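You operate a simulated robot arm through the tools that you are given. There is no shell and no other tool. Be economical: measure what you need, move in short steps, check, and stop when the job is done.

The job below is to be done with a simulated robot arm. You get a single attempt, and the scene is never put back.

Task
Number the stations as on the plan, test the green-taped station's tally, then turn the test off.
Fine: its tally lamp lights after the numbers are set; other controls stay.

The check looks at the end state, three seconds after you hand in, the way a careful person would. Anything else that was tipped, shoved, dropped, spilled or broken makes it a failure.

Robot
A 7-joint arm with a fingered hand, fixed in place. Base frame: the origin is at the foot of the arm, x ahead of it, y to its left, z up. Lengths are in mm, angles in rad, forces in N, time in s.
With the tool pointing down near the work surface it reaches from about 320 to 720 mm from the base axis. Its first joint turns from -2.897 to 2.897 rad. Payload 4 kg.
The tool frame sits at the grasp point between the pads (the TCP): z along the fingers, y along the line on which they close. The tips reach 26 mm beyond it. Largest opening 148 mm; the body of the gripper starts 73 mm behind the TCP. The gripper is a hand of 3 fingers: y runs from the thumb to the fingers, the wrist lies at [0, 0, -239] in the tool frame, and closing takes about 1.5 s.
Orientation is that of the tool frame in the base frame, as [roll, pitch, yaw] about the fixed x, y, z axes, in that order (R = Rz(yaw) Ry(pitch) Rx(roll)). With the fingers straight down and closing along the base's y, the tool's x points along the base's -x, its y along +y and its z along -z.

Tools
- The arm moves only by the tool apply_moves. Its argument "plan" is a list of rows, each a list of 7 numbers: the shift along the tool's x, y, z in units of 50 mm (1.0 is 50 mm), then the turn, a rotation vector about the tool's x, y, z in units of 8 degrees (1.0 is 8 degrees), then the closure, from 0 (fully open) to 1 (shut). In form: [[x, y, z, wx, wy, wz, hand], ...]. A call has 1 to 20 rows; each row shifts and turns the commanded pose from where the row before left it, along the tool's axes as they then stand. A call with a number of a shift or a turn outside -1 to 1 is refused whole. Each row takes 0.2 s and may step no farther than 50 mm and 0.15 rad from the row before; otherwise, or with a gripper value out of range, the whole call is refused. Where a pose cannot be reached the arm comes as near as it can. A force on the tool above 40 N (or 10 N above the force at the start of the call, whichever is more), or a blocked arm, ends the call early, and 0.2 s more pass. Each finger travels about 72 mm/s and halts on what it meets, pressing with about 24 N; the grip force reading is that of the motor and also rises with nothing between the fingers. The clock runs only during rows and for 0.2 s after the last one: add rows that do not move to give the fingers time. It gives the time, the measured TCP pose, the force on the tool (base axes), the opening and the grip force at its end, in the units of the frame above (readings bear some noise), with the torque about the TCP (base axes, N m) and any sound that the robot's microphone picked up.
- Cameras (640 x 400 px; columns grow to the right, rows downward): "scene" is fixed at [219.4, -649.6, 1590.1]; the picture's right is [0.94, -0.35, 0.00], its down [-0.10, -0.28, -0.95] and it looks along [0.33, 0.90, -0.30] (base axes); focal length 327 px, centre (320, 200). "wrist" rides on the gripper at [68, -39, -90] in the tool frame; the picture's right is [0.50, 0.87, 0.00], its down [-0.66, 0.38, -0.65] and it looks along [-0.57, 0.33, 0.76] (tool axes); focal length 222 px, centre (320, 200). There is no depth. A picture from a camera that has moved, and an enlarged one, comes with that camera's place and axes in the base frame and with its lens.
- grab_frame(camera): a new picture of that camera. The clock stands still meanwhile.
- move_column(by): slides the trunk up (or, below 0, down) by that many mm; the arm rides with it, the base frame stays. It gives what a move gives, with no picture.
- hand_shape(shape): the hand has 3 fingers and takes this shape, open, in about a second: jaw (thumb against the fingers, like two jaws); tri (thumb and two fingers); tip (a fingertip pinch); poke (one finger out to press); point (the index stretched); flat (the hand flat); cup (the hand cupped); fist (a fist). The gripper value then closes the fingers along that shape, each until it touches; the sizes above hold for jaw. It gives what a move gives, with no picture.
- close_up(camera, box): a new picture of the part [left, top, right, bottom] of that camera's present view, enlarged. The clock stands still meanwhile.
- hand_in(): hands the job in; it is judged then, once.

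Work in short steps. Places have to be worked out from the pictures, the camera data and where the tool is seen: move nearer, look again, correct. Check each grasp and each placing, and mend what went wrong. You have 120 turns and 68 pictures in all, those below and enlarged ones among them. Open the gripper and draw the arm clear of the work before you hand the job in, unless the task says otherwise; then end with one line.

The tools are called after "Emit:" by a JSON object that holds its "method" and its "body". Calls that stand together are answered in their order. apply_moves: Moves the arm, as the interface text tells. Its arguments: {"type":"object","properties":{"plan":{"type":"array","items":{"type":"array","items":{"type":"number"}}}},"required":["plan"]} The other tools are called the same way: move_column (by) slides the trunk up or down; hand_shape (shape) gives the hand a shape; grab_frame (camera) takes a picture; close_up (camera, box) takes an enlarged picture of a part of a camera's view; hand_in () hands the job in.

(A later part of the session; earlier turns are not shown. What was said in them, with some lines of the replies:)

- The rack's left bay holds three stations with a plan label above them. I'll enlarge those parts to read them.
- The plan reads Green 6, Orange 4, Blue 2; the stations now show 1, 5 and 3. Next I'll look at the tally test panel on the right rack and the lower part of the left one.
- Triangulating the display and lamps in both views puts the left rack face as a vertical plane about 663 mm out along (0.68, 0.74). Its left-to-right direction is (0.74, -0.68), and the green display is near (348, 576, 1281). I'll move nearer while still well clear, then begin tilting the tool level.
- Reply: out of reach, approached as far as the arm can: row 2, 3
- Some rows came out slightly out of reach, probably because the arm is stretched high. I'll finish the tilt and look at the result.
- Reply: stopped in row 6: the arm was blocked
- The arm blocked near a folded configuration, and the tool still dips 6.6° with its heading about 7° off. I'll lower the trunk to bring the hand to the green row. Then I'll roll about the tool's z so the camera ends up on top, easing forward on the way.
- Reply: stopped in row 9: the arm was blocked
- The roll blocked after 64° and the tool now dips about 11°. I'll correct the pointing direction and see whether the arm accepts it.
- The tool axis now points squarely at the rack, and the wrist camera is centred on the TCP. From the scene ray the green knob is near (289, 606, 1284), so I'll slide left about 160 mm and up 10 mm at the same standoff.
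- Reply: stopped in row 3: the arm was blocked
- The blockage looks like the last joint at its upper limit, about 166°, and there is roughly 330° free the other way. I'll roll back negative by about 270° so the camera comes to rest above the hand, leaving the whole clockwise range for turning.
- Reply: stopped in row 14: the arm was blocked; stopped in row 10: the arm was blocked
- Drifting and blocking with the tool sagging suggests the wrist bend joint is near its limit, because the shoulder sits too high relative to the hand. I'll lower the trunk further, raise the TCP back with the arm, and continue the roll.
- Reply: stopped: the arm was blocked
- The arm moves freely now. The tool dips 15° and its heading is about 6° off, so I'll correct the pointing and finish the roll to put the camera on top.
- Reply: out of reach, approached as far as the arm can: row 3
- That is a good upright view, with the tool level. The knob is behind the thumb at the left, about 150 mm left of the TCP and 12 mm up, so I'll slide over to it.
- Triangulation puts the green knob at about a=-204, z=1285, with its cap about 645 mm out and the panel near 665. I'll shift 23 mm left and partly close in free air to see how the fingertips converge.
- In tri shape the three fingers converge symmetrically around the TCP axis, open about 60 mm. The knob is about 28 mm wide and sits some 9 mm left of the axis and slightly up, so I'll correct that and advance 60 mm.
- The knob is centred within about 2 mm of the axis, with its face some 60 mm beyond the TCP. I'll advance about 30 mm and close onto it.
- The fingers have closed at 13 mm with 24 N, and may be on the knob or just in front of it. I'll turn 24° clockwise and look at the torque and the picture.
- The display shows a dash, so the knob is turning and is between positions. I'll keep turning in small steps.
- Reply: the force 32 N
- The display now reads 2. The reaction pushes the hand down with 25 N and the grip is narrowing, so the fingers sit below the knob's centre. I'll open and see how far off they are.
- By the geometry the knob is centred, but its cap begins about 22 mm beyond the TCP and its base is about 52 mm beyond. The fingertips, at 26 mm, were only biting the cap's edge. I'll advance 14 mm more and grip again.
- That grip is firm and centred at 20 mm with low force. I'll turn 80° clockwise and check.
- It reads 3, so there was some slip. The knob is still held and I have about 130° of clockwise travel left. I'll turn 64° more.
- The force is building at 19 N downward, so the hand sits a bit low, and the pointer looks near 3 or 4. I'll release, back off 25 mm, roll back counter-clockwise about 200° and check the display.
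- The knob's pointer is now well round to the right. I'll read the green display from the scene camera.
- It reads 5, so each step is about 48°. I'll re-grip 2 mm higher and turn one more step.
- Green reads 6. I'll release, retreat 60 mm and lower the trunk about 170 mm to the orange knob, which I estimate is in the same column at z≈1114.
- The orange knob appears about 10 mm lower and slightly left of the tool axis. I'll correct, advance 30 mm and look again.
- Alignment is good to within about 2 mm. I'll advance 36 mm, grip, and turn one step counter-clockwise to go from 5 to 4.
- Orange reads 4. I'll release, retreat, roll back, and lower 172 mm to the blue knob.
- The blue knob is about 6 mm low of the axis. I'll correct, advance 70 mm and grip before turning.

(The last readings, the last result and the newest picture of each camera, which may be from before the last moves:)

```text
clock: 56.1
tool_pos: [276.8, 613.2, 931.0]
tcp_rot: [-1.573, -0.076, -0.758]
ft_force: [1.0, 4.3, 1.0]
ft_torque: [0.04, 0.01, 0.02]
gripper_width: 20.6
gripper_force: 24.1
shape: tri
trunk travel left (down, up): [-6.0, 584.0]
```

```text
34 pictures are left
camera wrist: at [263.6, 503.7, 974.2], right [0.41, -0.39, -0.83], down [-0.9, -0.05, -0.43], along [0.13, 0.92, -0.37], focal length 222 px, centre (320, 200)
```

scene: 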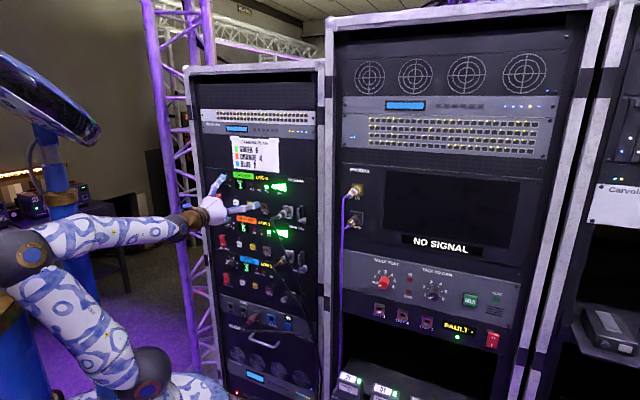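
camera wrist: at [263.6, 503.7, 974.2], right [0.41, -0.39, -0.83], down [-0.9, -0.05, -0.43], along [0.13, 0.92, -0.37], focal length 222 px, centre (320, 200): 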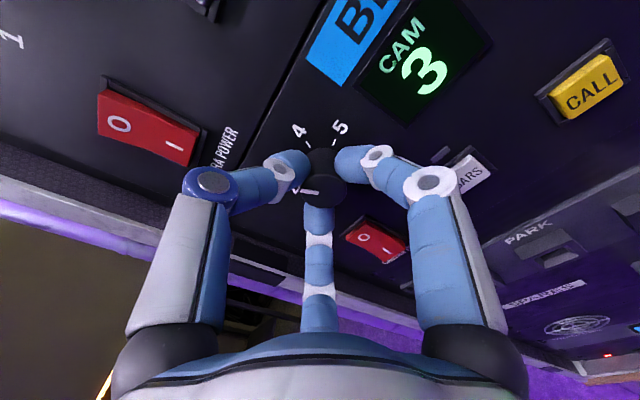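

The grip is good at 20.6 mm. I'll turn one step counter-clockwise.

Emit:
{"method": "apply_moves", "body": {"plan": [[0, 0, 0, 0, 0, -1, 1], [0, 0, 0, 0, 0, -1, 1], [0, 0, 0, 0, 0, -1, 1], [0, 0, 0, 0, 0, -1, 1], [0, 0, 0, 0, 0, -1, 1], [0, 0, 0, 0, 0, -1, 1]]}}

Emit:
{"method": "grab_frame", "body": {"camera": "wrist"}}

```text
clock: 57.5
tool_pos: [275.4, 615.0, 930.8]
tcp_rot: [-1.572, -0.915, -0.753]
ft_force: [-1.5, 10.0, 4.9]
ft_torque: [0.06, -0.01, 0.23]
gripper_width: 20.2
gripper_force: 24.5
shape: tri
trunk travel left (down, up): [-6.0, 584.0]
```

```text
33 pictures are left
camera wrist: at [223.4, 541.6, 1007.4], right [0.72, -0.68, -0.13], down [-0.52, -0.41, -0.75], along [0.46, 0.61, -0.65], focal length 222 px, centre (320, 200)
```

wrist: 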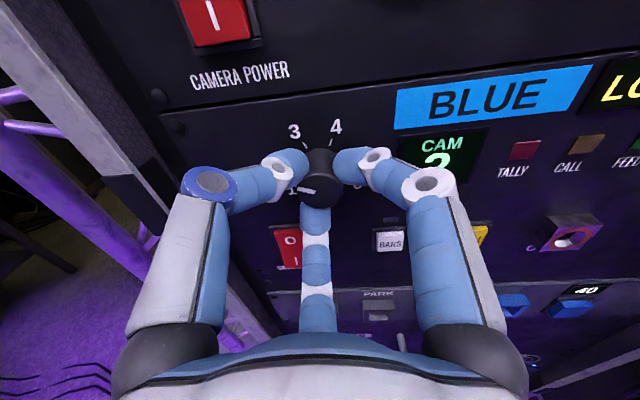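

I'll release, retreat about 100 mm, and check all three displays from the scene camera.

Emit:
{"method": "apply_moves", "body": {"plan": [[0, 0, 0, 0, 0, 0, 0.8], [0, 0, 0, 0, 0, 0, 0.6], [0, 0, 0, 0, 0, 0, 0.6], [0, 0, -0.4, 0, 0, 0, 0.6], [0, 0, -0.5, 0, 0, 0, 0.6], [0, 0, -0.6, 0, 0, 0, 0.6], [0, 0, -0.6, 0, 0, 0, 0.6], [0, 0, 0, 0, 0, 0, 0.6]]}}

Emit:
{"method": "close_up", "body": {"camera": "scene", "box": [200, 160, 330, 290]}}

Emit:
{"method": "grab_frame", "body": {"camera": "wrist"}}

```text
clock: 59.3
tool_pos: [203.5, 536.8, 930.9]
tcp_rot: [-1.573, -0.914, -0.756]
ft_force: [-0.8, 0.9, 0.0]
ft_torque: [-0.03, -0.02, 0.03]
gripper_width: 58.7
gripper_force: 0.0
shape: tri
trunk travel left (down, up): [-6.0, 584.0]
```

```text
3.08 times, centred on (265, 225) of scene
camera zoom: at [219.4, -649.6, 1590.1], right [0.94, -0.35, 0.0], down [-0.1, -0.28, -0.95], along [0.33, 0.9, -0.3], focal length 1006 px, centre (489, 123)
```

zoom: 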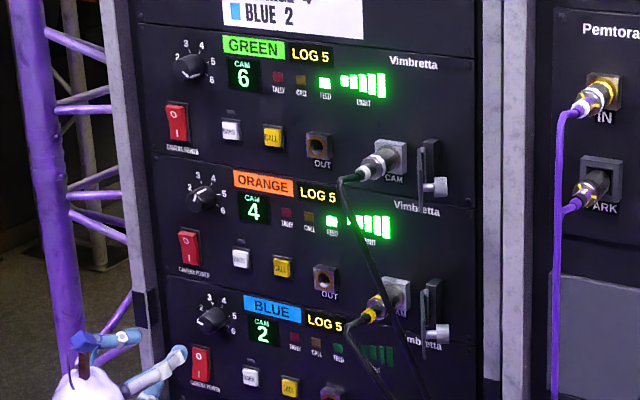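

```text
31 pictures are left
camera wrist: at [151.2, 463.3, 1008.1], right [0.72, -0.68, -0.13], down [-0.52, -0.41, -0.75], along [0.46, 0.61, -0.65], focal length 222 px, centre (320, 200)
```

wrist: 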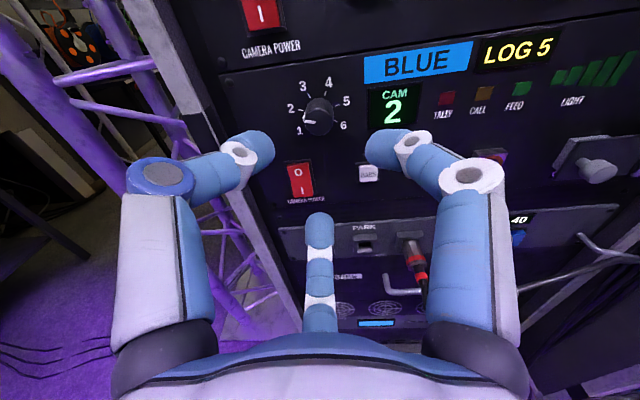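

All three numbers match the plan: 6, 4 and 2. From triangulation the tally-test knob is near (680, 65, 1085), with its rack face set nearer than the left one. I'll retreat, raise the trunk, slide right and look.

Emit:
{"method": "apply_moves", "body": {"plan": [[0, 0, -0.8, 0, 0, 0, 0.6], [0, 0, -0.8, 0, 0, 0, 0.6], [0, 0, 0, 0, 0, 0, 0.6]]}}

Emit:
{"method": "move_column", "body": {"by": 150}}

Emit:
{"method": "apply_moves", "body": {"plan": [[0.6, 0.77, 0, 0, 0, 0, 0.6], [0.6, 0.77, 0, 0, 0, 0, 0.6], [0.6, 0.77, 0, 0, 0, 0, 0.6], [0.6, 0.77, 0, 0, 0, 0, 0.6], [0.6, 0.77, 0, 0, 0, 0, 0.6], [0, 0, 0, 0, 0, 0, 0.6]]}}

Emit:
{"method": "grab_frame", "body": {"camera": "wrist"}}

```text
clock: 60.1
tool_pos: [150.9, 480.2, 930.9]
tcp_rot: [-1.575, -0.912, -0.758]
ft_force: [0.0, 0.1, 0.5]
ft_torque: [0.01, -0.03, 0.02]
gripper_width: 59.0
gripper_force: 0.1
shape: tri
trunk travel left (down, up): [-6.0, 584.0]
```

```text
clock: 61.9
tool_pos: [150.0, 479.8, 1080.4]
tcp_rot: [-1.571, -0.913, -0.756]
ft_force: [0.0, 0.9, -0.3]
ft_torque: [0.05, 0.01, -0.02]
gripper_width: 59.0
gripper_force: 0.1
shape: tri
trunk travel left (down, up): [-156.0, 434.0]
```

```text
clock: 63.3
tool_pos: [326.4, 312.1, 1081.6]
tcp_rot: [-1.573, -0.913, -0.756]
ft_force: [-0.1, -0.3, -0.1]
ft_torque: [-0.03, 0.01, -0.02]
gripper_width: 58.9
gripper_force: 0.1
shape: tri
trunk travel left (down, up): [-156.0, 434.0]
```

```text
30 pictures are left
camera wrist: at [274.3, 238.9, 1158.0], right [0.72, -0.68, -0.13], down [-0.52, -0.41, -0.75], along [0.46, 0.61, -0.65], focal length 222 px, centre (320, 200)
```

wrist: 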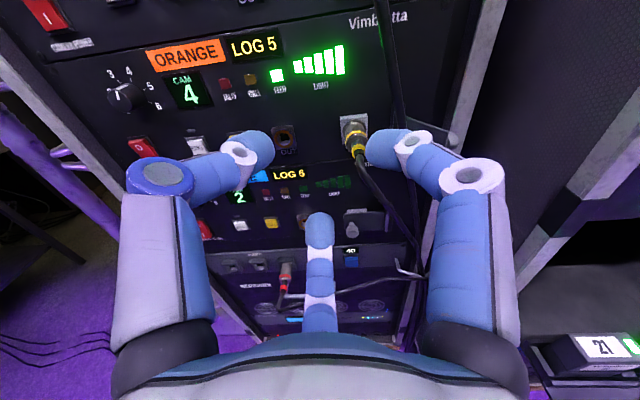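

The right bay's side panel shows at the right, and its front sits closer to me. I'll back off 30 mm, move right 130 mm, turn the tool right about 30°, and look.

Emit:
{"method": "apply_moves", "body": {"plan": [[0, 0, -0.6, 0, 0, 0, 0.6], [0.6, 0.77, 0, -0.74, 0.57, 0, 0.6], [0, 0, 0, -0.74, 0.57, 0, 0.6], [0, 0, 0, -0.74, 0.57, 0, 0.6], [0, 0, 0, -0.74, 0.57, 0, 0.6], [0.6, 0.77, 0, 0, 0, 0, 0.6], [0.6, 0.77, 0, 0, 0, 0, 0.6], [0, 0, 0, 0, 0, 0, 0.6]]}}

Emit:
{"method": "grab_frame", "body": {"camera": "wrist"}}

```text
clock: 65.1
tool_pos: [369.0, 161.6, 1082.6]
tcp_rot: [-1.57, -0.914, -1.279]
ft_force: [-0.1, 0.1, -0.3]
ft_torque: [0.01, -0.01, -0.01]
gripper_width: 59.1
gripper_force: 0.1
shape: tri
trunk travel left (down, up): [-156.0, 434.0]
```

```text
29 pictures are left
camera wrist: at [286.9, 126.1, 1159.3], right [0.28, -0.95, -0.13], down [-0.66, -0.09, -0.75], along [0.7, 0.3, -0.65], focal length 222 px, centre (320, 200)
```

wrist: 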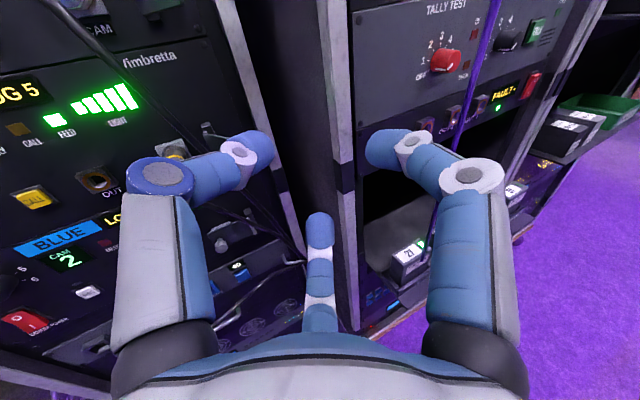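

Both views agree on the tally-test knob at about (681, 71, 1081), on a face parallel to the left bay. A purple cable hangs near (553, 61), about 100 mm in front of the panel and 87 mm left of the knob, so I must pass in front of it and come in square. I'll restore the heading and slide right, well back.

Emit:
{"method": "apply_moves", "body": {"plan": [[0, 0, -0.3, 0.74, -0.57, 0, 0.6], [0, 0, 0, 0.74, -0.57, 0, 0.6], [0, 0, 0, 0.74, -0.57, 0, 0.6], [0, 0, 0, 0.74, -0.57, 0, 0.6], [0.6, 0.77, -0.1, 0, 0, 0, 0.6], [0.6, 0.77, -0.1, 0, 0, 0, 0.6], [0.6, 0.77, 0, 0, 0, 0, 0.6], [0, 0, 0, 0, 0, 0, 0.6]]}}

Emit:
{"method": "grab_frame", "body": {"camera": "wrist"}}

```text
clock: 66.9
tool_pos: [366.8, 148.6, 1080.3]
tcp_rot: [-1.562, -0.91, -0.961]
ft_force: [-0.1, 0.8, 0.0]
ft_torque: [0.0, 0.01, -0.02]
gripper_width: 58.9
gripper_force: 0.1
shape: tri
out of reach, approached as far as the arm can: row 3, 4, 5, 6, 7
trunk travel left (down, up): [-156.0, 434.0]
```

```text
28 pictures are left
camera wrist: at [301.2, 88.0, 1156.2], right [0.57, -0.81, -0.14], down [-0.59, -0.29, -0.75], along [0.57, 0.51, -0.64], focal length 222 px, centre (320, 200)
```

wrist: 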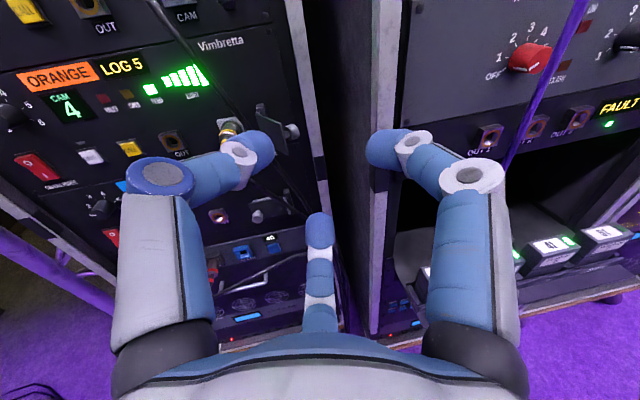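

The pose is out of reach because the wrist comes too near the base. Further right it gets more room, so I'll continue rightwards and check.

Emit:
{"method": "apply_moves", "body": {"plan": [[0.6, 0.77, 0, 0, 0, 0, 0.6], [0.6, 0.77, 0, 0, 0, 0, 0.6], [0.6, 0.77, 0, 0, 0, 0, 0.6], [0, 0, 0, 0, 0, 0, 0.6], [0, 0, 0, 0, 0, 0, 0.6]]}}

```text
clock: 68.1
tool_pos: [366.8, 149.2, 1080.4]
tcp_rot: [-1.564, -0.909, -0.962]
ft_force: [-0.8, 0.2, -0.7]
ft_torque: [-0.02, 0.0, -0.02]
gripper_width: 59.2
gripper_force: 0.0
shape: tri
out of reach, approached as far as the arm can: row 1, 2, 3
trunk travel left (down, up): [-156.0, 434.0]
```

It is stuck. I'll turn the heading back toward radial, which should be reachable, and see where the arm goes.

Emit:
{"method": "apply_moves", "body": {"plan": [[0, 0, 0, -0.74, 0.57, 0, 0.6], [0, 0, 0, -0.74, 0.57, 0, 0.6]]}}

```text
clock: 68.7
tool_pos: [367.6, 148.5, 1080.8]
tcp_rot: [-1.575, -0.913, -1.214]
ft_force: [0.3, -2.3, -0.7]
ft_torque: [0.02, 0.04, 0.0]
gripper_width: 59.0
gripper_force: 0.0
shape: tri
trunk travel left (down, up): [-156.0, 434.0]
```

The commanded pose resets to the measured one. With this more radial heading I'll move right and somewhat forward in tool axes.

Emit:
{"method": "apply_moves", "body": {"plan": [[0.57, 0.74, 0, 0, 0, 0, 0.6], [0.57, 0.74, 0, 0, 0, 0, 0.6], [0.57, 0.74, 0.2, 0, 0, 0, 0.6], [0.57, 0.74, 0.2, 0, 0, 0, 0.6], [0.57, 0.74, 0.3, 0, 0, 0, 0.6], [0, 0, 0.5, 0, 0, 0, 0.6], [0, 0, 0, 0, 0, 0, 0.6]]}}

Emit:
{"method": "grab_frame", "body": {"camera": "wrist"}}

```text
clock: 70.3
tool_pos: [420.8, 81.5, 1081.6]
tcp_rot: [-1.574, -0.913, -1.213]
ft_force: [0.2, -0.9, -0.3]
ft_torque: [-0.02, -0.01, 0.0]
gripper_width: 59.3
gripper_force: 0.1
shape: tri
out of reach, approached as far as the arm can: row 2, 3, 4, 5
trunk travel left (down, up): [-156.0, 434.0]
```

```text
27 pictures are left
camera wrist: at [341.0, 39.7, 1158.2], right [0.35, -0.93, -0.13], down [-0.65, -0.13, -0.75], along [0.68, 0.35, -0.65], focal length 222 px, centre (320, 200)
```

wrist: 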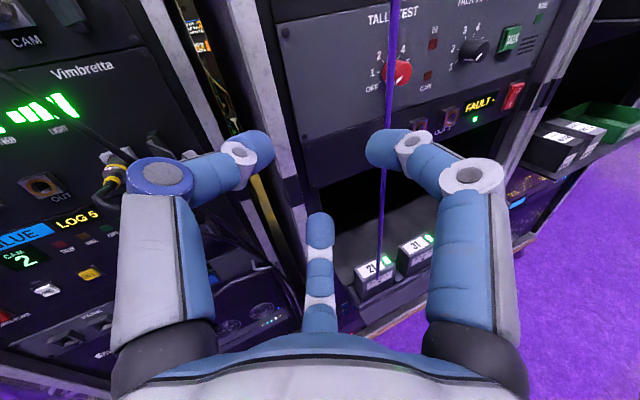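

Moving right gets stuck near the folded, collinear wrist. I'll turn the heading to straight ahead and go out diagonally to the right, keeping clear of the cable.

Emit:
{"method": "apply_moves", "body": {"plan": [[0, 0, 0, -0.66, 0.51, 0, 0.6], [0, 0, 0, -0.66, 0.51, 0, 0.6], [0, 0, 0, -0.66, 0.51, 0, 0.6], [0.46, 0.6, 0.4, 0, 0, 0, 0.6], [0.46, 0.6, 0.4, 0, 0, 0, 0.6], [0.46, 0.6, 0.4, 0, 0, 0, 0.6], [0.46, 0.6, 0.4, 0, 0, 0, 0.6], [0, 0, 0, 0, 0, 0, 0.6]]}}

```text
clock: 72.1
tool_pos: [501.1, -71.7, 1081.6]
tcp_rot: [-1.573, -0.914, -1.564]
ft_force: [0.0, -0.2, 0.7]
ft_torque: [-0.02, -0.02, 0.01]
gripper_width: 59.3
gripper_force: 0.1
shape: tri
trunk travel left (down, up): [-156.0, 434.0]
```

That worked. I'll advance to about (575, -48) and turn the heading left to square up with the bay.

Emit:
{"method": "apply_moves", "body": {"plan": [[-0.16, -0.2, 0.74, 0, 0, 0, 0.6], [-0.16, -0.2, 0.74, 0, 0, 0, 0.6], [0, 0, 0, 0.76, -0.59, 0, 0.6], [0, 0, 0, 0.76, -0.59, 0, 0.6], [0, 0, 0, 0.76, -0.59, 0, 0.6], [0, 0, 0, 0.76, -0.59, 0, 0.6], [0, 0, 0, 0.76, -0.59, 0, 0.6], [0, 0, 0, 0.76, -0.59, 0, 0.6], [0, 0, 0, 0, 0, 0, 0.6]]}}

Emit:
{"method": "grab_frame", "body": {"camera": "wrist"}}

Emit:
{"method": "grab_frame", "body": {"camera": "scene"}}

```text
clock: 74.1
tool_pos: [575.6, -44.8, 1080.4]
tcp_rot: [-1.575, -0.911, -0.754]
ft_force: [0.2, 0.0, 0.2]
ft_torque: [-0.01, 0.01, 0.04]
gripper_width: 59.3
gripper_force: 0.1
shape: tri
trunk travel left (down, up): [-156.0, 434.0]
```

```text
26 pictures are left
camera wrist: at [522.3, -116.8, 1157.3], right [0.72, -0.68, -0.14], down [-0.53, -0.41, -0.75], along [0.45, 0.61, -0.65], focal length 222 px, centre (320, 200)
```

wrist: 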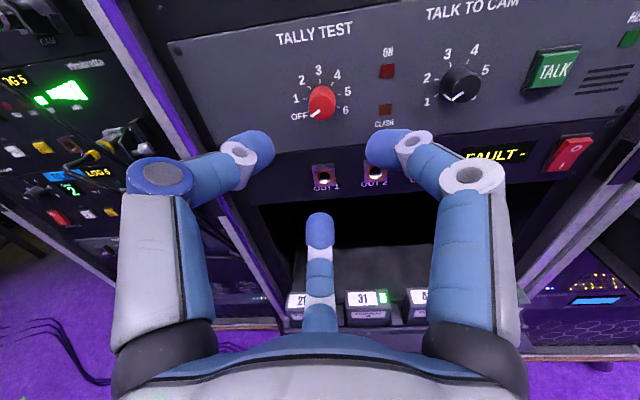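

```text
25 pictures are left
```

scene: 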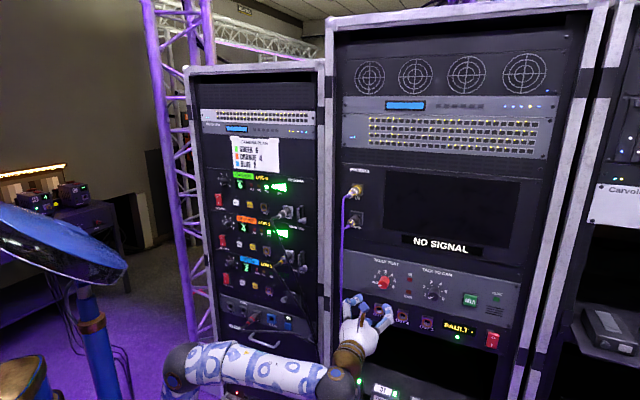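

The pose is good, with the tool square to the bay and the red knob nearly centred. The knob is about 8 mm higher than the TCP and roughly 135 mm ahead. I'll roll 24° so the hand is narrower toward the cable, raise 8 mm and advance 60 mm.

Emit:
{"method": "apply_moves", "body": {"plan": [[0, 0, 0, 0, 0, 1, 0.6], [0, 0, 0, 0, 0, 1, 0.6], [0, 0, 0, 0, 0, 1, 0.6], [0.076, -0.14, 0.4, 0, 0, 0, 0.6], [0, 0, 0.4, 0, 0, 0, 0.6], [0, 0, 0.4, 0, 0, 0, 0.6], [0, 0, 0, 0, 0, 0, 0.6]]}}

Emit:
{"method": "grab_frame", "body": {"camera": "wrist"}}

Emit:
{"method": "close_up", "body": {"camera": "scene", "box": [320, 240, 440, 360]}}

```text
clock: 75.7
tool_pos: [616.5, 0.6, 1089.5]
tcp_rot: [-1.573, -0.492, -0.756]
ft_force: [-0.3, 0.0, 0.5]
ft_torque: [0.0, 0.02, -0.01]
gripper_width: 59.2
gripper_force: 0.1
shape: tri
trunk travel left (down, up): [-156.0, 434.0]
```

```text
24 pictures are left
camera wrist: at [585.5, -94.0, 1154.5], right [0.62, -0.59, -0.53], down [-0.74, -0.2, -0.64], along [0.27, 0.79, -0.56], focal length 222 px, centre (320, 200)
```

wrist: 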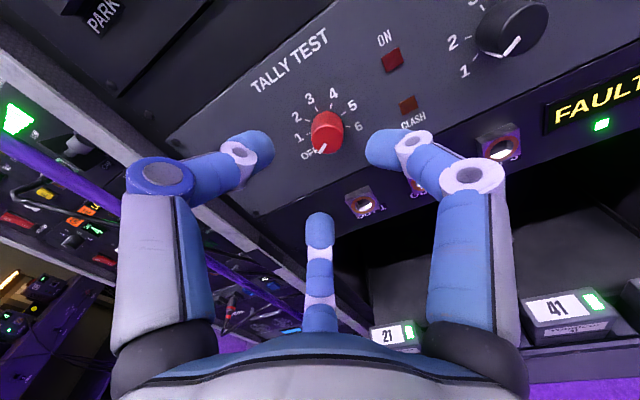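

```text
3.33 times, centred on (380, 300) of scene
camera zoom: at [219.4, -649.6, 1590.1], right [0.94, -0.35, 0.0], down [-0.1, -0.28, -0.95], along [0.33, 0.9, -0.3], focal length 1090 px, centre (120, -133)
```

zoom: 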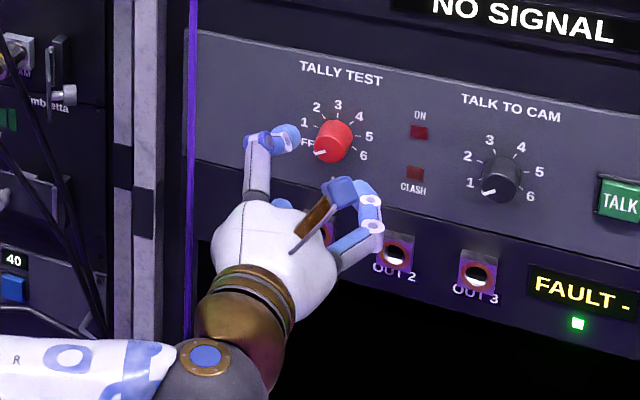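

The knob is about 5 mm to the image's right and the cable stays clear on the left. I'll correct and advance 40 mm, then look.

Emit:
{"method": "apply_moves", "body": {"plan": [[0.055, 0.096, 0.4, 0, 0, 0, 0.6], [0, 0, 0.4, 0, 0, 0, 0.6], [0, 0, 0, 0, 0, 0, 0.6]]}}

Emit:
{"method": "grab_frame", "body": {"camera": "wrist"}}

```text
clock: 76.5
tool_pos: [647.3, 26.7, 1085.9]
tcp_rot: [-1.573, -0.492, -0.757]
ft_force: [-0.2, 0.3, 1.1]
ft_torque: [0.0, -0.02, -0.01]
gripper_width: 59.1
gripper_force: 0.1
shape: tri
trunk travel left (down, up): [-156.0, 434.0]
```

```text
22 pictures are left
camera wrist: at [616.3, -68.0, 1150.8], right [0.62, -0.59, -0.53], down [-0.74, -0.2, -0.64], along [0.27, 0.79, -0.56], focal length 222 px, centre (320, 200)
```

wrist: 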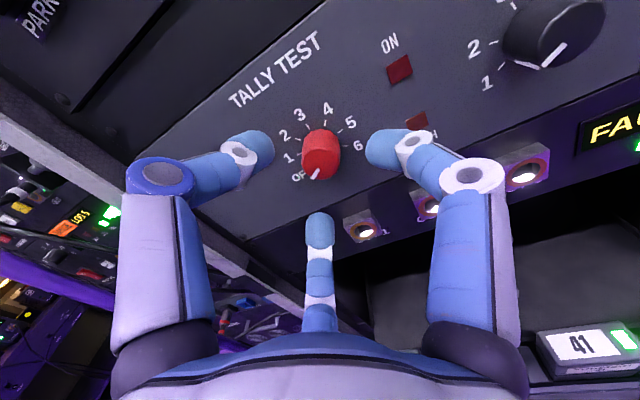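

This matches the view I had 36 mm before the earlier grips. I'll advance 35 mm, grip, and turn clockwise 56°.

Emit:
{"method": "apply_moves", "body": {"plan": [[0, 0, 0.35, 0, 0, 0, 0.6], [0, 0, 0.35, 0, 0, 0, 0.6], [0, 0, 0, 0, 0, 0, 0.8], [0, 0, 0, 0, 0, 0, 1], [0, 0, 0, 0, 0, 0, 1], [0, 0, 0, 0, 0, 0, 1], [0, 0, 0, 0, 0, 0, 1], [0, 0, 0, 0, 0, 1, 1], [0, 0, 0, 0, 0, 1, 1], [0, 0, 0, 0, 0, 1, 1], [0, 0, 0, 0, 0, 1, 1], [0, 0, 0, 0, 0, 1, 1], [0, 0, 0, 0, 0, 1, 1], [0, 0, 0, 0, 0, 1, 1]]}}

Emit:
{"method": "grab_frame", "body": {"camera": "wrist"}}

```text
clock: 79.5
tool_pos: [672.2, 50.3, 1084.2]
tcp_rot: [-1.575, 0.489, -0.761]
ft_force: [5.2, -1.4, -9.7]
ft_torque: [-0.16, 0.08, -0.2]
gripper_width: 18.3
gripper_force: 23.7
shape: tri
trunk travel left (down, up): [-156.0, 434.0]
```

```text
21 pictures are left
camera wrist: at [668.3, -68.6, 1086.6], right [0.02, -0.03, -1.0], down [-1.0, 0.05, -0.02], along [0.05, 1.0, -0.03], focal length 222 px, centre (320, 200)
```

wrist: 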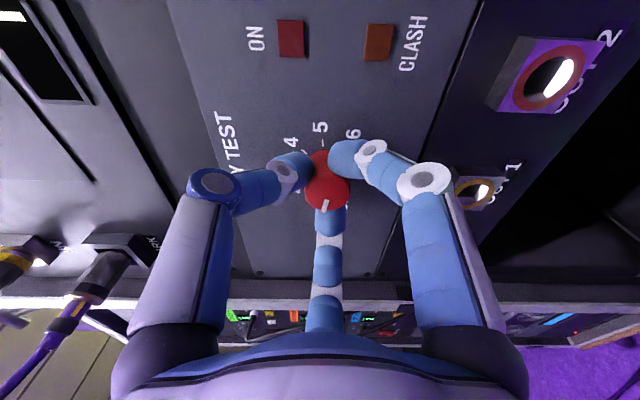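

The knob is turning, with its pointer around 1 to 2. I'll turn 16° more, then release, back off, roll back 80° and re-grip for another stroke.

Emit:
{"method": "apply_moves", "body": {"plan": [[0, 0, 0, 0, 0, 1, 1], [0, 0, 0, 0, 0, 1, 1], [0, 0, 0, 0, 0, 0, 0.8], [0, 0, 0, 0, 0, 0, 0.6], [0, 0, 0, 0, 0, 0, 0.6], [0, 0, -0.4, 0, 0, 0, 0.6], [0, 0, 0, 0, 0, -1, 0.6], [0, 0, 0, 0, 0, -1, 0.6], [0, 0, 0, 0, 0, -1, 0.6], [0, 0, 0, 0, 0, -1, 0.6], [0, 0, 0, 0, 0, -1, 0.6], [0, 0, 0, 0, 0, -1, 0.6], [0, 0, 0, 0, 0, -1, 0.6], [0, 0, 0, 0, 0, -1, 0.6], [0, 0, 0, 0, 0, -1, 0.6], [0, 0, 0, 0, 0, -1, 0.6], [0, 0, 0, 0, 0, 0, 0.6]]}}

Emit:
{"method": "grab_frame", "body": {"camera": "wrist"}}

```text
clock: 83.1
tool_pos: [657.3, 37.2, 1085.6]
tcp_rot: [-1.574, -0.634, -0.755]
ft_force: [0.4, 0.2, -0.8]
ft_torque: [-0.01, 0.01, 0.04]
gripper_width: 58.8
gripper_force: 0.0
shape: tri
trunk travel left (down, up): [-156.0, 434.0]
```

```text
20 pictures are left
camera wrist: at [619.5, -50.8, 1156.6], right [0.66, -0.63, -0.4], down [-0.67, -0.27, -0.69], along [0.33, 0.73, -0.6], focal length 222 px, centre (320, 200)
```

wrist: 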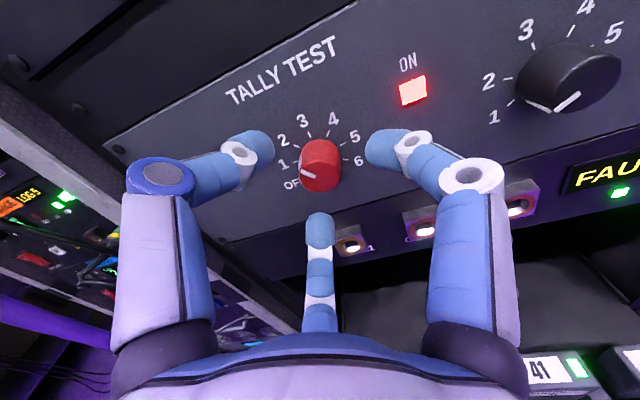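

The ON lamp is lit and the pointer is near 1 to 2. I'll do another stroke of 80° and re-set.

Emit:
{"method": "apply_moves", "body": {"plan": [[0, 0, 0.4, 0, 0, 0, 0.6], [0, 0, 0, 0, 0, 0, 0.8], [0, 0, 0, 0, 0, 0, 1], [0, 0, 0, 0, 0, 0, 1], [0, 0, 0, 0, 0, 0, 1], [0, 0, 0, 0, 0, 0, 1], [0, 0, 0, 0, 0, 1, 1], [0, 0, 0, 0, 0, 1, 1], [0, 0, 0, 0, 0, 1, 1], [0, 0, 0, 0, 0, 1, 1], [0, 0, 0, 0, 0, 1, 1], [0, 0, 0, 0, 0, 1, 1], [0, 0, 0, 0, 0, 1, 1], [0, 0, 0, 0, 0, 1, 1], [0, 0, 0, 0, 0, 1, 1], [0, 0, 0, 0, 0, 1, 1]]}}

Emit:
{"method": "apply_moves", "body": {"plan": [[0, 0, 0, 0, 0, 0, 0.8], [0, 0, 0, 0, 0, 0, 0.6], [0, 0, 0, 0, 0, 0, 0.6], [0, 0, -0.4, 0, 0, 0, 0.6], [0, 0, 0, 0, 0, -1, 0.6], [0, 0, 0, 0, 0, -1, 0.6], [0, 0, 0, 0, 0, -1, 0.6], [0, 0, 0, 0, 0, -1, 0.6], [0, 0, 0, 0, 0, -1, 0.6], [0, 0, 0, 0, 0, -1, 0.6], [0, 0, 0, 0, 0, -1, 0.6], [0, 0, 0, 0, 0, -1, 0.6], [0, 0, 0, 0, 0, -1, 0.6], [0, 0, 0, 0, 0, -1, 0.6], [0, 0, 0, 0, 0, 0, 0.6]]}}

Emit:
{"method": "grab_frame", "body": {"camera": "wrist"}}

```text
clock: 86.5
tool_pos: [671.4, 51.6, 1084.9]
tcp_rot: [-1.578, 0.769, -0.764]
ft_force: [6.8, -1.2, -7.4]
ft_torque: [-0.1, -0.05, -0.29]
gripper_width: 17.1
gripper_force: 24.1
shape: tri
trunk travel left (down, up): [-156.0, 434.0]
```

```text
clock: 89.7
tool_pos: [657.9, 36.6, 1085.4]
tcp_rot: [-1.574, -0.633, -0.757]
ft_force: [0.4, 0.1, -0.1]
ft_torque: [-0.01, -0.01, -0.01]
gripper_width: 58.7
gripper_force: 0.1
shape: tri
trunk travel left (down, up): [-156.0, 434.0]
```

```text
19 pictures are left
camera wrist: at [619.6, -50.6, 1156.4], right [0.66, -0.63, -0.4], down [-0.67, -0.27, -0.69], along [0.33, 0.73, -0.6], focal length 222 px, centre (320, 200)
```

wrist: 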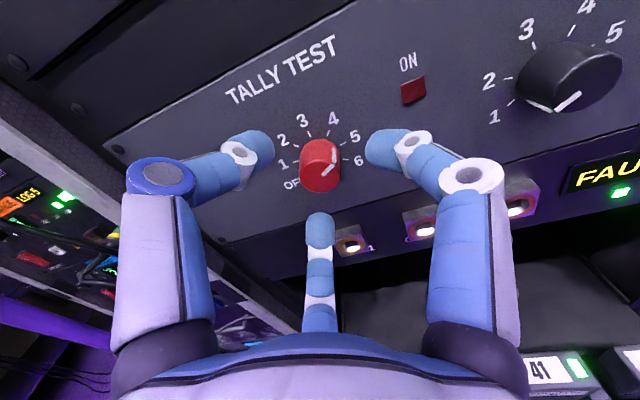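

The pointer is now up and right at about 4 to 5, and ON is out, perhaps because no station has this number. I'll do another stroke of 56°.

Emit:
{"method": "apply_moves", "body": {"plan": [[0, 0, 0.4, 0, 0, 0, 0.6], [0, 0, 0, 0, 0, 0, 0.8], [0, 0, 0, 0, 0, 0, 1], [0, 0, 0, 0, 0, 0, 1], [0, 0, 0, 0, 0, 0, 1], [0, 0, 0, 0, 0, 0, 1], [0, 0, 0, 0, 0, 1, 1], [0, 0, 0, 0, 0, 1, 1], [0, 0, 0, 0, 0, 1, 1], [0, 0, 0, 0, 0, 1, 1], [0, 0, 0, 0, 0, 1, 1], [0, 0, 0, 0, 0, 1, 1]]}}

Emit:
{"method": "grab_frame", "body": {"camera": "wrist"}}

Emit:
{"method": "close_up", "body": {"camera": "scene", "box": [200, 150, 520, 350]}}

```text
clock: 92.3
tool_pos: [672.2, 50.9, 1083.7]
tcp_rot: [-1.575, 0.211, -0.76]
ft_force: [6.0, -0.2, -7.4]
ft_torque: [-0.09, 0.04, -0.19]
gripper_width: 18.6
gripper_force: 24.1
shape: tri
trunk travel left (down, up): [-156.0, 434.0]
```

```text
18 pictures are left
camera wrist: at [665.7, -66.1, 1107.6], right [0.22, -0.22, -0.95], down [-0.97, 0.02, -0.23], along [0.07, 0.98, -0.21], focal length 222 px, centre (320, 200)
```

wrist: 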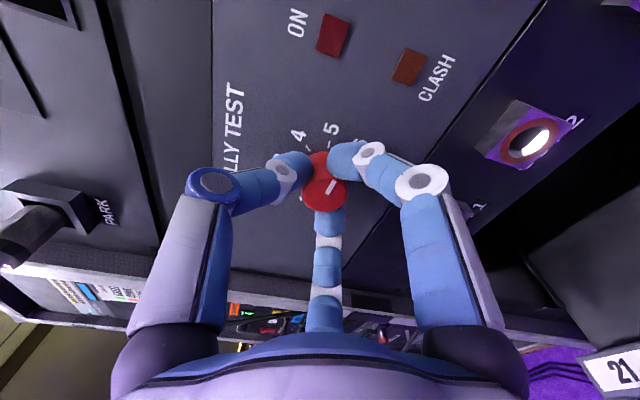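

```text
2.00 times, centred on (360, 250) of scene
camera zoom: at [219.4, -649.6, 1590.1], right [0.94, -0.35, 0.0], down [-0.1, -0.28, -0.95], along [0.33, 0.9, -0.3], focal length 654 px, centre (240, 100)
```

zoom: 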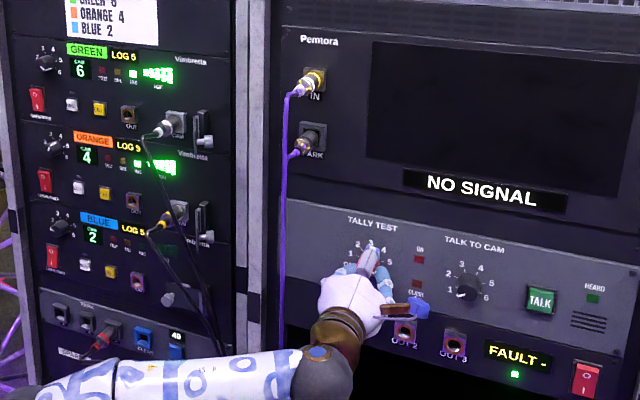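

The pointer is between 5 and 6 with ON still off. I'll turn 16° more and check the lamps.

Emit:
{"method": "apply_moves", "body": {"plan": [[0, 0, 0, 0, 0, 1, 1], [0, 0, 0, 0, 0, 1, 1], [0, 0, 0, 0, 0, 0, 1]]}}

Emit:
{"method": "grab_frame", "body": {"camera": "wrist"}}

```text
clock: 93.1
tool_pos: [672.8, 50.8, 1083.6]
tcp_rot: [-1.576, 0.49, -0.76]
ft_force: [4.2, -1.5, -11.6]
ft_torque: [-0.18, 0.09, -0.22]
gripper_width: 18.3
gripper_force: 24.2
shape: tri
trunk travel left (down, up): [-156.0, 434.0]
```

```text
16 pictures are left
camera wrist: at [668.5, -68.6, 1086.3], right [0.02, -0.03, -1.0], down [-1.0, 0.05, -0.02], along [0.05, 1.0, -0.03], focal length 222 px, centre (320, 200)
```

wrist: 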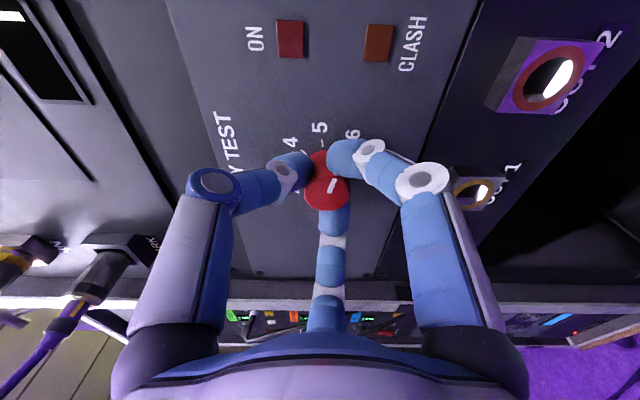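

The pointer looks near 6 but may be off the detent. I'll release so it settles, then look at the lamps.

Emit:
{"method": "apply_moves", "body": {"plan": [[0, 0, 0, 0, 0, 0, 0.8], [0, 0, 0, 0, 0, 0, 0.6], [0, 0, 0, 0, 0, 0, 0.6], [0, 0, -0.4, 0, 0, 0, 0.6], [0, 0, 0, 0, 0, 0, 0.6]]}}

Emit:
{"method": "close_up", "body": {"camera": "wrist", "box": [200, 0, 460, 240]}}

Emit:
{"method": "close_up", "body": {"camera": "scene", "box": [200, 150, 440, 300]}}

```text
clock: 94.3
tool_pos: [657.1, 36.1, 1085.6]
tcp_rot: [-1.575, 0.485, -0.759]
ft_force: [1.9, 1.1, 0.6]
ft_torque: [0.01, -0.04, 0.0]
gripper_width: 58.5
gripper_force: 0.0
shape: tri
trunk travel left (down, up): [-156.0, 434.0]
```

```text
1.67 times, centred on (330, 120) of wrist
camera zoom: at [652.7, -82.9, 1087.6], right [0.03, -0.03, -1.0], down [-1.0, 0.04, -0.03], along [0.04, 1.0, -0.03], focal length 370 px, centre (303, 333)
```

zoom: 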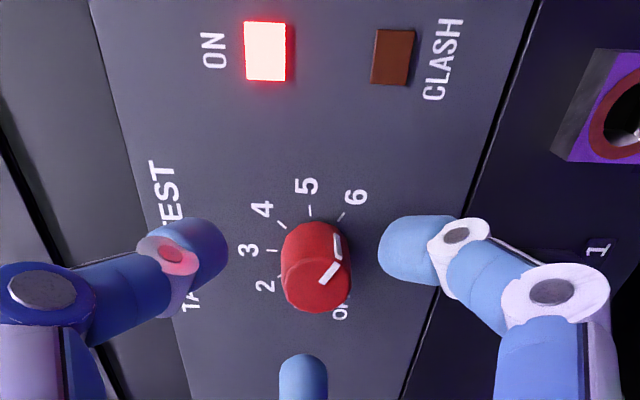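

```text
2.67 times, centred on (320, 225) of scene
camera zoom: at [219.4, -649.6, 1590.1], right [0.94, -0.35, 0.0], down [-0.1, -0.28, -0.95], along [0.33, 0.9, -0.3], focal length 872 px, centre (320, 133)
```

zoom: 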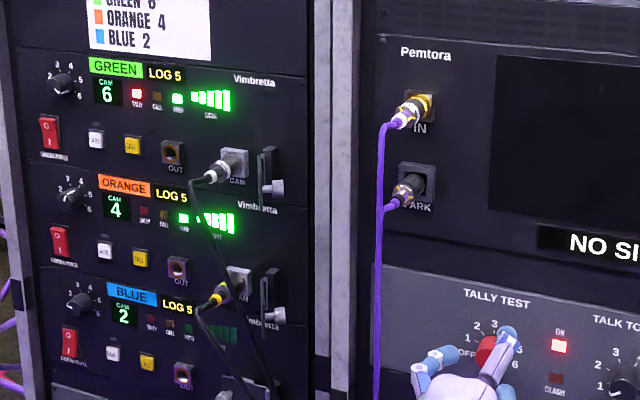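

The test is at 6: ON is lit and green's TALLY lamp is lit with no clash. Now I'll turn the test back off with counter-clockwise strokes.

Emit:
{"method": "apply_moves", "body": {"plan": [[0, 0, 0, 0, 0, 1, 0.6], [0, 0, 0, 0, 0, 1, 0.6], [0, 0, 0, 0, 0, 0, 0.6], [0, 0, 0.4, 0, 0, 0, 0.6], [0, 0, 0, 0, 0, 0, 0.8], [0, 0, 0, 0, 0, 0, 1], [0, 0, 0, 0, 0, 0, 1], [0, 0, 0, 0, 0, 0, 1], [0, 0, 0, 0, 0, 0, 1], [0, 0, 0, 0, 0, -1, 1], [0, 0, 0, 0, 0, -1, 1], [0, 0, 0, 0, 0, -1, 1], [0, 0, 0, 0, 0, -1, 1], [0, 0, 0, 0, 0, -1, 1], [0, 0, 0, 0, 0, -1, 1], [0, 0, 0, 0, 0, -1, 1], [0, 0, 0, 0, 0, -1, 1], [0, 0, 0, 0, 0, -1, 1], [0, 0, 0, 0, 0, -1, 1]]}}

Emit:
{"method": "apply_moves", "body": {"plan": [[0, 0, 0, 0, 0, 0, 0.8], [0, 0, 0, 0, 0, 0, 0.6], [0, 0, 0, 0, 0, 0, 0.6], [0, 0, -0.4, 0, 0, 0, 0.6], [0, 0, 0, 0, 0, 0, 0.6]]}}

Emit:
{"method": "close_up", "body": {"camera": "wrist", "box": [200, 0, 460, 240]}}

```text
clock: 98.3
tool_pos: [670.5, 53.8, 1087.1]
tcp_rot: [-1.574, -0.635, -0.754]
ft_force: [-7.0, 10.1, 4.3]
ft_torque: [0.19, -0.02, 0.29]
gripper_width: 16.8
gripper_force: 23.8
shape: tri
trunk travel left (down, up): [-156.0, 434.0]
```

```text
clock: 99.5
tool_pos: [656.2, 36.3, 1086.6]
tcp_rot: [-1.575, -0.634, -0.754]
ft_force: [0.7, 0.1, 0.4]
ft_torque: [-0.04, 0.0, -0.02]
gripper_width: 58.8
gripper_force: 0.0
shape: tri
trunk travel left (down, up): [-156.0, 434.0]
```

```text
1.67 times, centred on (330, 120) of wrist
camera zoom: at [619.1, -51.2, 1156.5], right [0.66, -0.63, -0.4], down [-0.67, -0.27, -0.69], along [0.33, 0.73, -0.6], focal length 370 px, centre (303, 333)
```

zoom: 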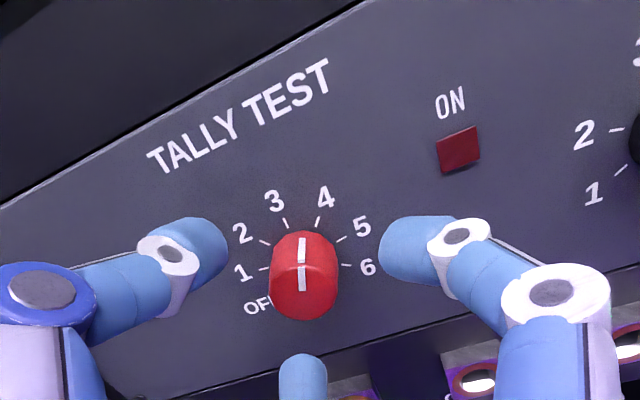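

The knob rests between 3 and 4 with the lamp off, so it stays where it is left. I'll do the next counter-clockwise stroke of 80°.

Emit:
{"method": "apply_moves", "body": {"plan": [[0, 0, 0, 0, 0, 1, 0.6], [0, 0, 0, 0, 0, 1, 0.6], [0, 0, 0, 0, 0, 1, 0.6], [0, 0, 0, 0, 0, 1, 0.6], [0, 0, 0, 0, 0, 1, 0.6], [0, 0, 0, 0, 0, 1, 0.6], [0, 0, 0, 0, 0, 1, 0.6], [0, 0, 0, 0, 0, 1, 0.6], [0, 0, 0, 0, 0, 1, 0.6], [0, 0, 0, 0, 0, 1, 0.6], [0, 0, 0, 0, 0, 0, 0.6], [0, 0, 0.4, 0, 0, 0, 0.6], [0, 0, 0, 0, 0, 0, 0.8], [0, 0, 0, 0, 0, 0, 1], [0, 0, 0, 0, 0, 0, 1], [0, 0, 0, 0, 0, 0, 1], [0, 0, 0, 0, 0, 0, 1]]}}

Emit:
{"method": "apply_moves", "body": {"plan": [[0, 0, 0, 0, 0, -1, 1], [0, 0, 0, 0, 0, -1, 1], [0, 0, 0, 0, 0, -1, 1], [0, 0, 0, 0, 0, -1, 1], [0, 0, 0, 0, 0, -1, 1], [0, 0, 0, 0, 0, -1, 1], [0, 0, 0, 0, 0, -1, 1], [0, 0, 0, 0, 0, -1, 1], [0, 0, 0, 0, 0, -1, 1], [0, 0, 0, 0, 0, -1, 1], [0, 0, 0, 0, 0, 0, 0.8], [0, 0, 0, 0, 0, 0, 0.6], [0, 0, 0, 0, 0, 0, 0.6], [0, 0, -0.4, 0, 0, 0, 0.6], [0, 0, 0, 0, 0, 0, 0.6]]}}

Emit:
{"method": "close_up", "body": {"camera": "wrist", "box": [200, 0, 460, 240]}}

```text
clock: 103.1
tool_pos: [670.4, 51.4, 1085.0]
tcp_rot: [-1.576, 0.764, -0.762]
ft_force: [3.3, 2.5, 2.9]
ft_torque: [0.06, -0.06, -0.03]
gripper_width: 18.2
gripper_force: 24.2
shape: tri
trunk travel left (down, up): [-156.0, 434.0]
```

```text
clock: 106.3
tool_pos: [658.0, 35.7, 1085.3]
tcp_rot: [-1.573, -0.632, -0.756]
ft_force: [0.3, -0.4, 0.1]
ft_torque: [0.01, 0.01, 0.01]
gripper_width: 58.6
gripper_force: 0.0
shape: tri
trunk travel left (down, up): [-156.0, 434.0]
```

```text
1.67 times, centred on (330, 120) of wrist
camera zoom: at [619.7, -51.2, 1156.1], right [0.66, -0.63, -0.4], down [-0.67, -0.27, -0.69], along [0.33, 0.73, -0.6], focal length 370 px, centre (303, 333)
```

zoom: 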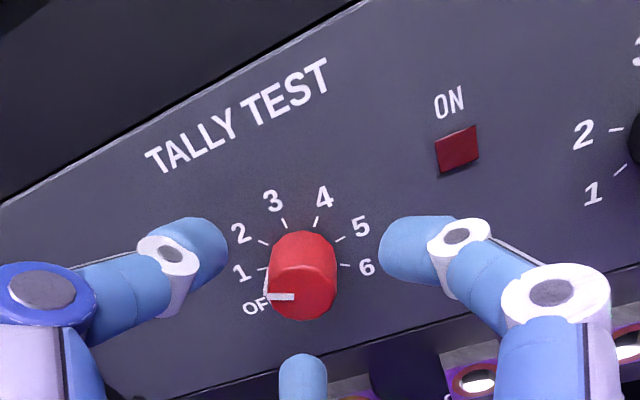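

The pointer is between 1 and OFF. I'll do one last stroke of 48° to OFF.

Emit:
{"method": "apply_moves", "body": {"plan": [[0, 0, 0, 0, 0, 1, 0.6], [0, 0, 0, 0, 0, 1, 0.6], [0, 0, 0, 0, 0, 1, 0.6], [0, 0, 0, 0, 0, 1, 0.6], [0, 0, 0, 0, 0, 1, 0.6], [0, 0, 0, 0, 0, 1, 0.6], [0, 0, 0, 0, 0, 0, 0.6], [0, 0, 0.4, 0, 0, 0, 0.6], [0, 0, 0, 0, 0, 0, 0.8], [0, 0, 0, 0, 0, 0, 1], [0, 0, 0, 0, 0, 0, 1], [0, 0, 0, 0, 0, 0, 1], [0, 0, 0, 0, 0, 0, 1]]}}

Emit:
{"method": "apply_moves", "body": {"plan": [[0, 0, 0, 0, 0, -1, 1], [0, 0, 0, 0, 0, -1, 1], [0, 0, 0, 0, 0, -1, 1], [0, 0, 0, 0, 0, -1, 1], [0, 0, 0, 0, 0, -1, 1], [0, 0, 0, 0, 0, -1, 1], [0, 0, 0, 0, 0, 0, 0.8], [0, 0, 0, 0, 0, 0, 0.6], [0, 0, 0, 0, 0, 0, 0.6], [0, 0, -0.4, 0, 0, 0, 0.6], [0, 0, 0, 0, 0, 0, 0.6]]}}

Emit:
{"method": "close_up", "body": {"camera": "wrist", "box": [200, 0, 460, 240]}}

```text
clock: 109.1
tool_pos: [670.4, 51.1, 1086.7]
tcp_rot: [-1.574, 0.205, -0.756]
ft_force: [3.4, 1.1, 3.8]
ft_torque: [0.05, -0.07, -0.03]
gripper_width: 18.2
gripper_force: 23.7
shape: tri
trunk travel left (down, up): [-156.0, 434.0]
```

```text
clock: 111.5
tool_pos: [656.7, 36.4, 1084.1]
tcp_rot: [-1.575, -0.633, -0.757]
ft_force: [0.1, -0.1, 0.6]
ft_torque: [0.02, -0.04, 0.0]
gripper_width: 59.0
gripper_force: 0.1
shape: tri
trunk travel left (down, up): [-156.0, 434.0]
```

```text
1.67 times, centred on (330, 120) of wrist
camera zoom: at [619.6, -51.3, 1156.1], right [0.66, -0.63, -0.4], down [-0.67, -0.27, -0.69], along [0.33, 0.73, -0.6], focal length 370 px, centre (303, 333)
```

zoom: 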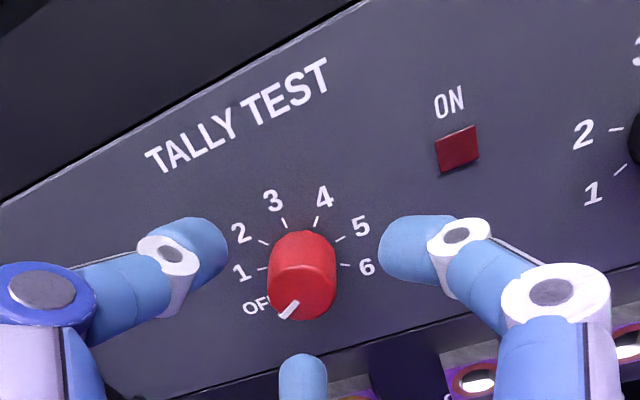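

The pointer is back at OFF. I'll back straight out, then open the hand and compare with the starting picture.

Emit:
{"method": "apply_moves", "body": {"plan": [[0, 0, -0.6, 0, 0, 0, 0.6], [0, 0, -0.6, 0, 0, 0, 0.6], [0, 0, -0.6, 0, 0, 0, 0.6], [0, 0, -0.6, 0, 0, 0, 0.6], [0, 0, 0, 0, 0, 0, 0.3], [0, 0, 0, 0, 0, 0, 0], [0, 0, 0, 0, 0, 0, 0]]}}

Emit:
{"method": "close_up", "body": {"camera": "scene", "box": [340, 250, 510, 356]}}

Emit:
{"method": "close_up", "body": {"camera": "scene", "box": [200, 150, 330, 290]}}

```text
clock: 113.1
tool_pos: [575.1, -49.9, 1085.6]
tcp_rot: [-1.574, -0.633, -0.758]
ft_force: [0.0, -0.4, 0.7]
ft_torque: [0.0, 0.01, 0.01]
gripper_width: 147.7
gripper_force: 0.0
shape: tri
trunk travel left (down, up): [-156.0, 434.0]
```

```text
3.76 times, centred on (425, 303) of scene
camera zoom: at [219.4, -649.6, 1590.1], right [0.94, -0.35, 0.0], down [-0.1, -0.28, -0.95], along [0.33, 0.9, -0.3], focal length 1230 px, centre (-75, -188)
```

zoom: 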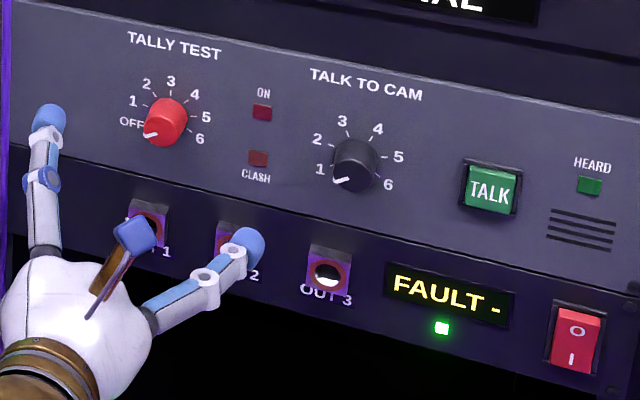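

```text
2.86 times, centred on (265, 220) of scene
camera zoom: at [219.4, -649.6, 1590.1], right [0.94, -0.35, 0.0], down [-0.1, -0.28, -0.95], along [0.33, 0.9, -0.3], focal length 934 px, centre (477, 143)
```

zoom: 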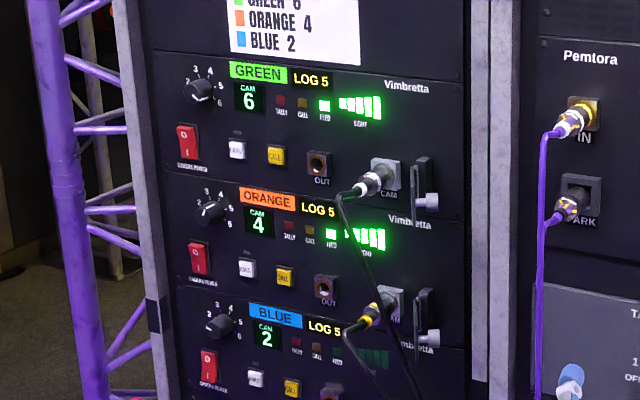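

The test knob is at OFF as it was at the start, the lamps are out, and the numbers read 6, 4 and 2. I'll draw back a little more and hand in.

Emit:
{"method": "apply_moves", "body": {"plan": [[0, 0, -0.6, 0, 0, 0, 0], [0, 0, -0.6, 0, 0, 0, 0], [0, 0, 0, 0, 0, 0, 0]]}}

Emit:
{"method": "grab_frame", "body": {"camera": "scene"}}

```text
clock: 113.9
tool_pos: [531.4, -95.5, 1086.1]
tcp_rot: [-1.576, -0.632, -0.755]
ft_force: [-0.3, 0.2, -0.6]
ft_torque: [-0.02, 0.01, 0.02]
gripper_width: 147.9
gripper_force: 0.0
shape: tri
trunk travel left (down, up): [-156.0, 434.0]
```

```text
8 pictures are left
```

scene: 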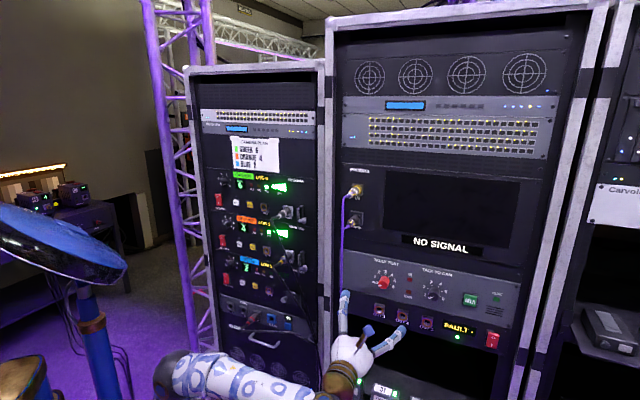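

The arm is clear, the hand is open, and nothing else has changed. I'm handing in.

Emit:
{"method": "hand_in", "body": {}}

```text
The job is handed in.
```

The stations are numbered as on the plan (Green 6, Orange 4, Blue 2), Green's tally lamp lit in the test after the numbers were set, and the test knob is back at OFF.
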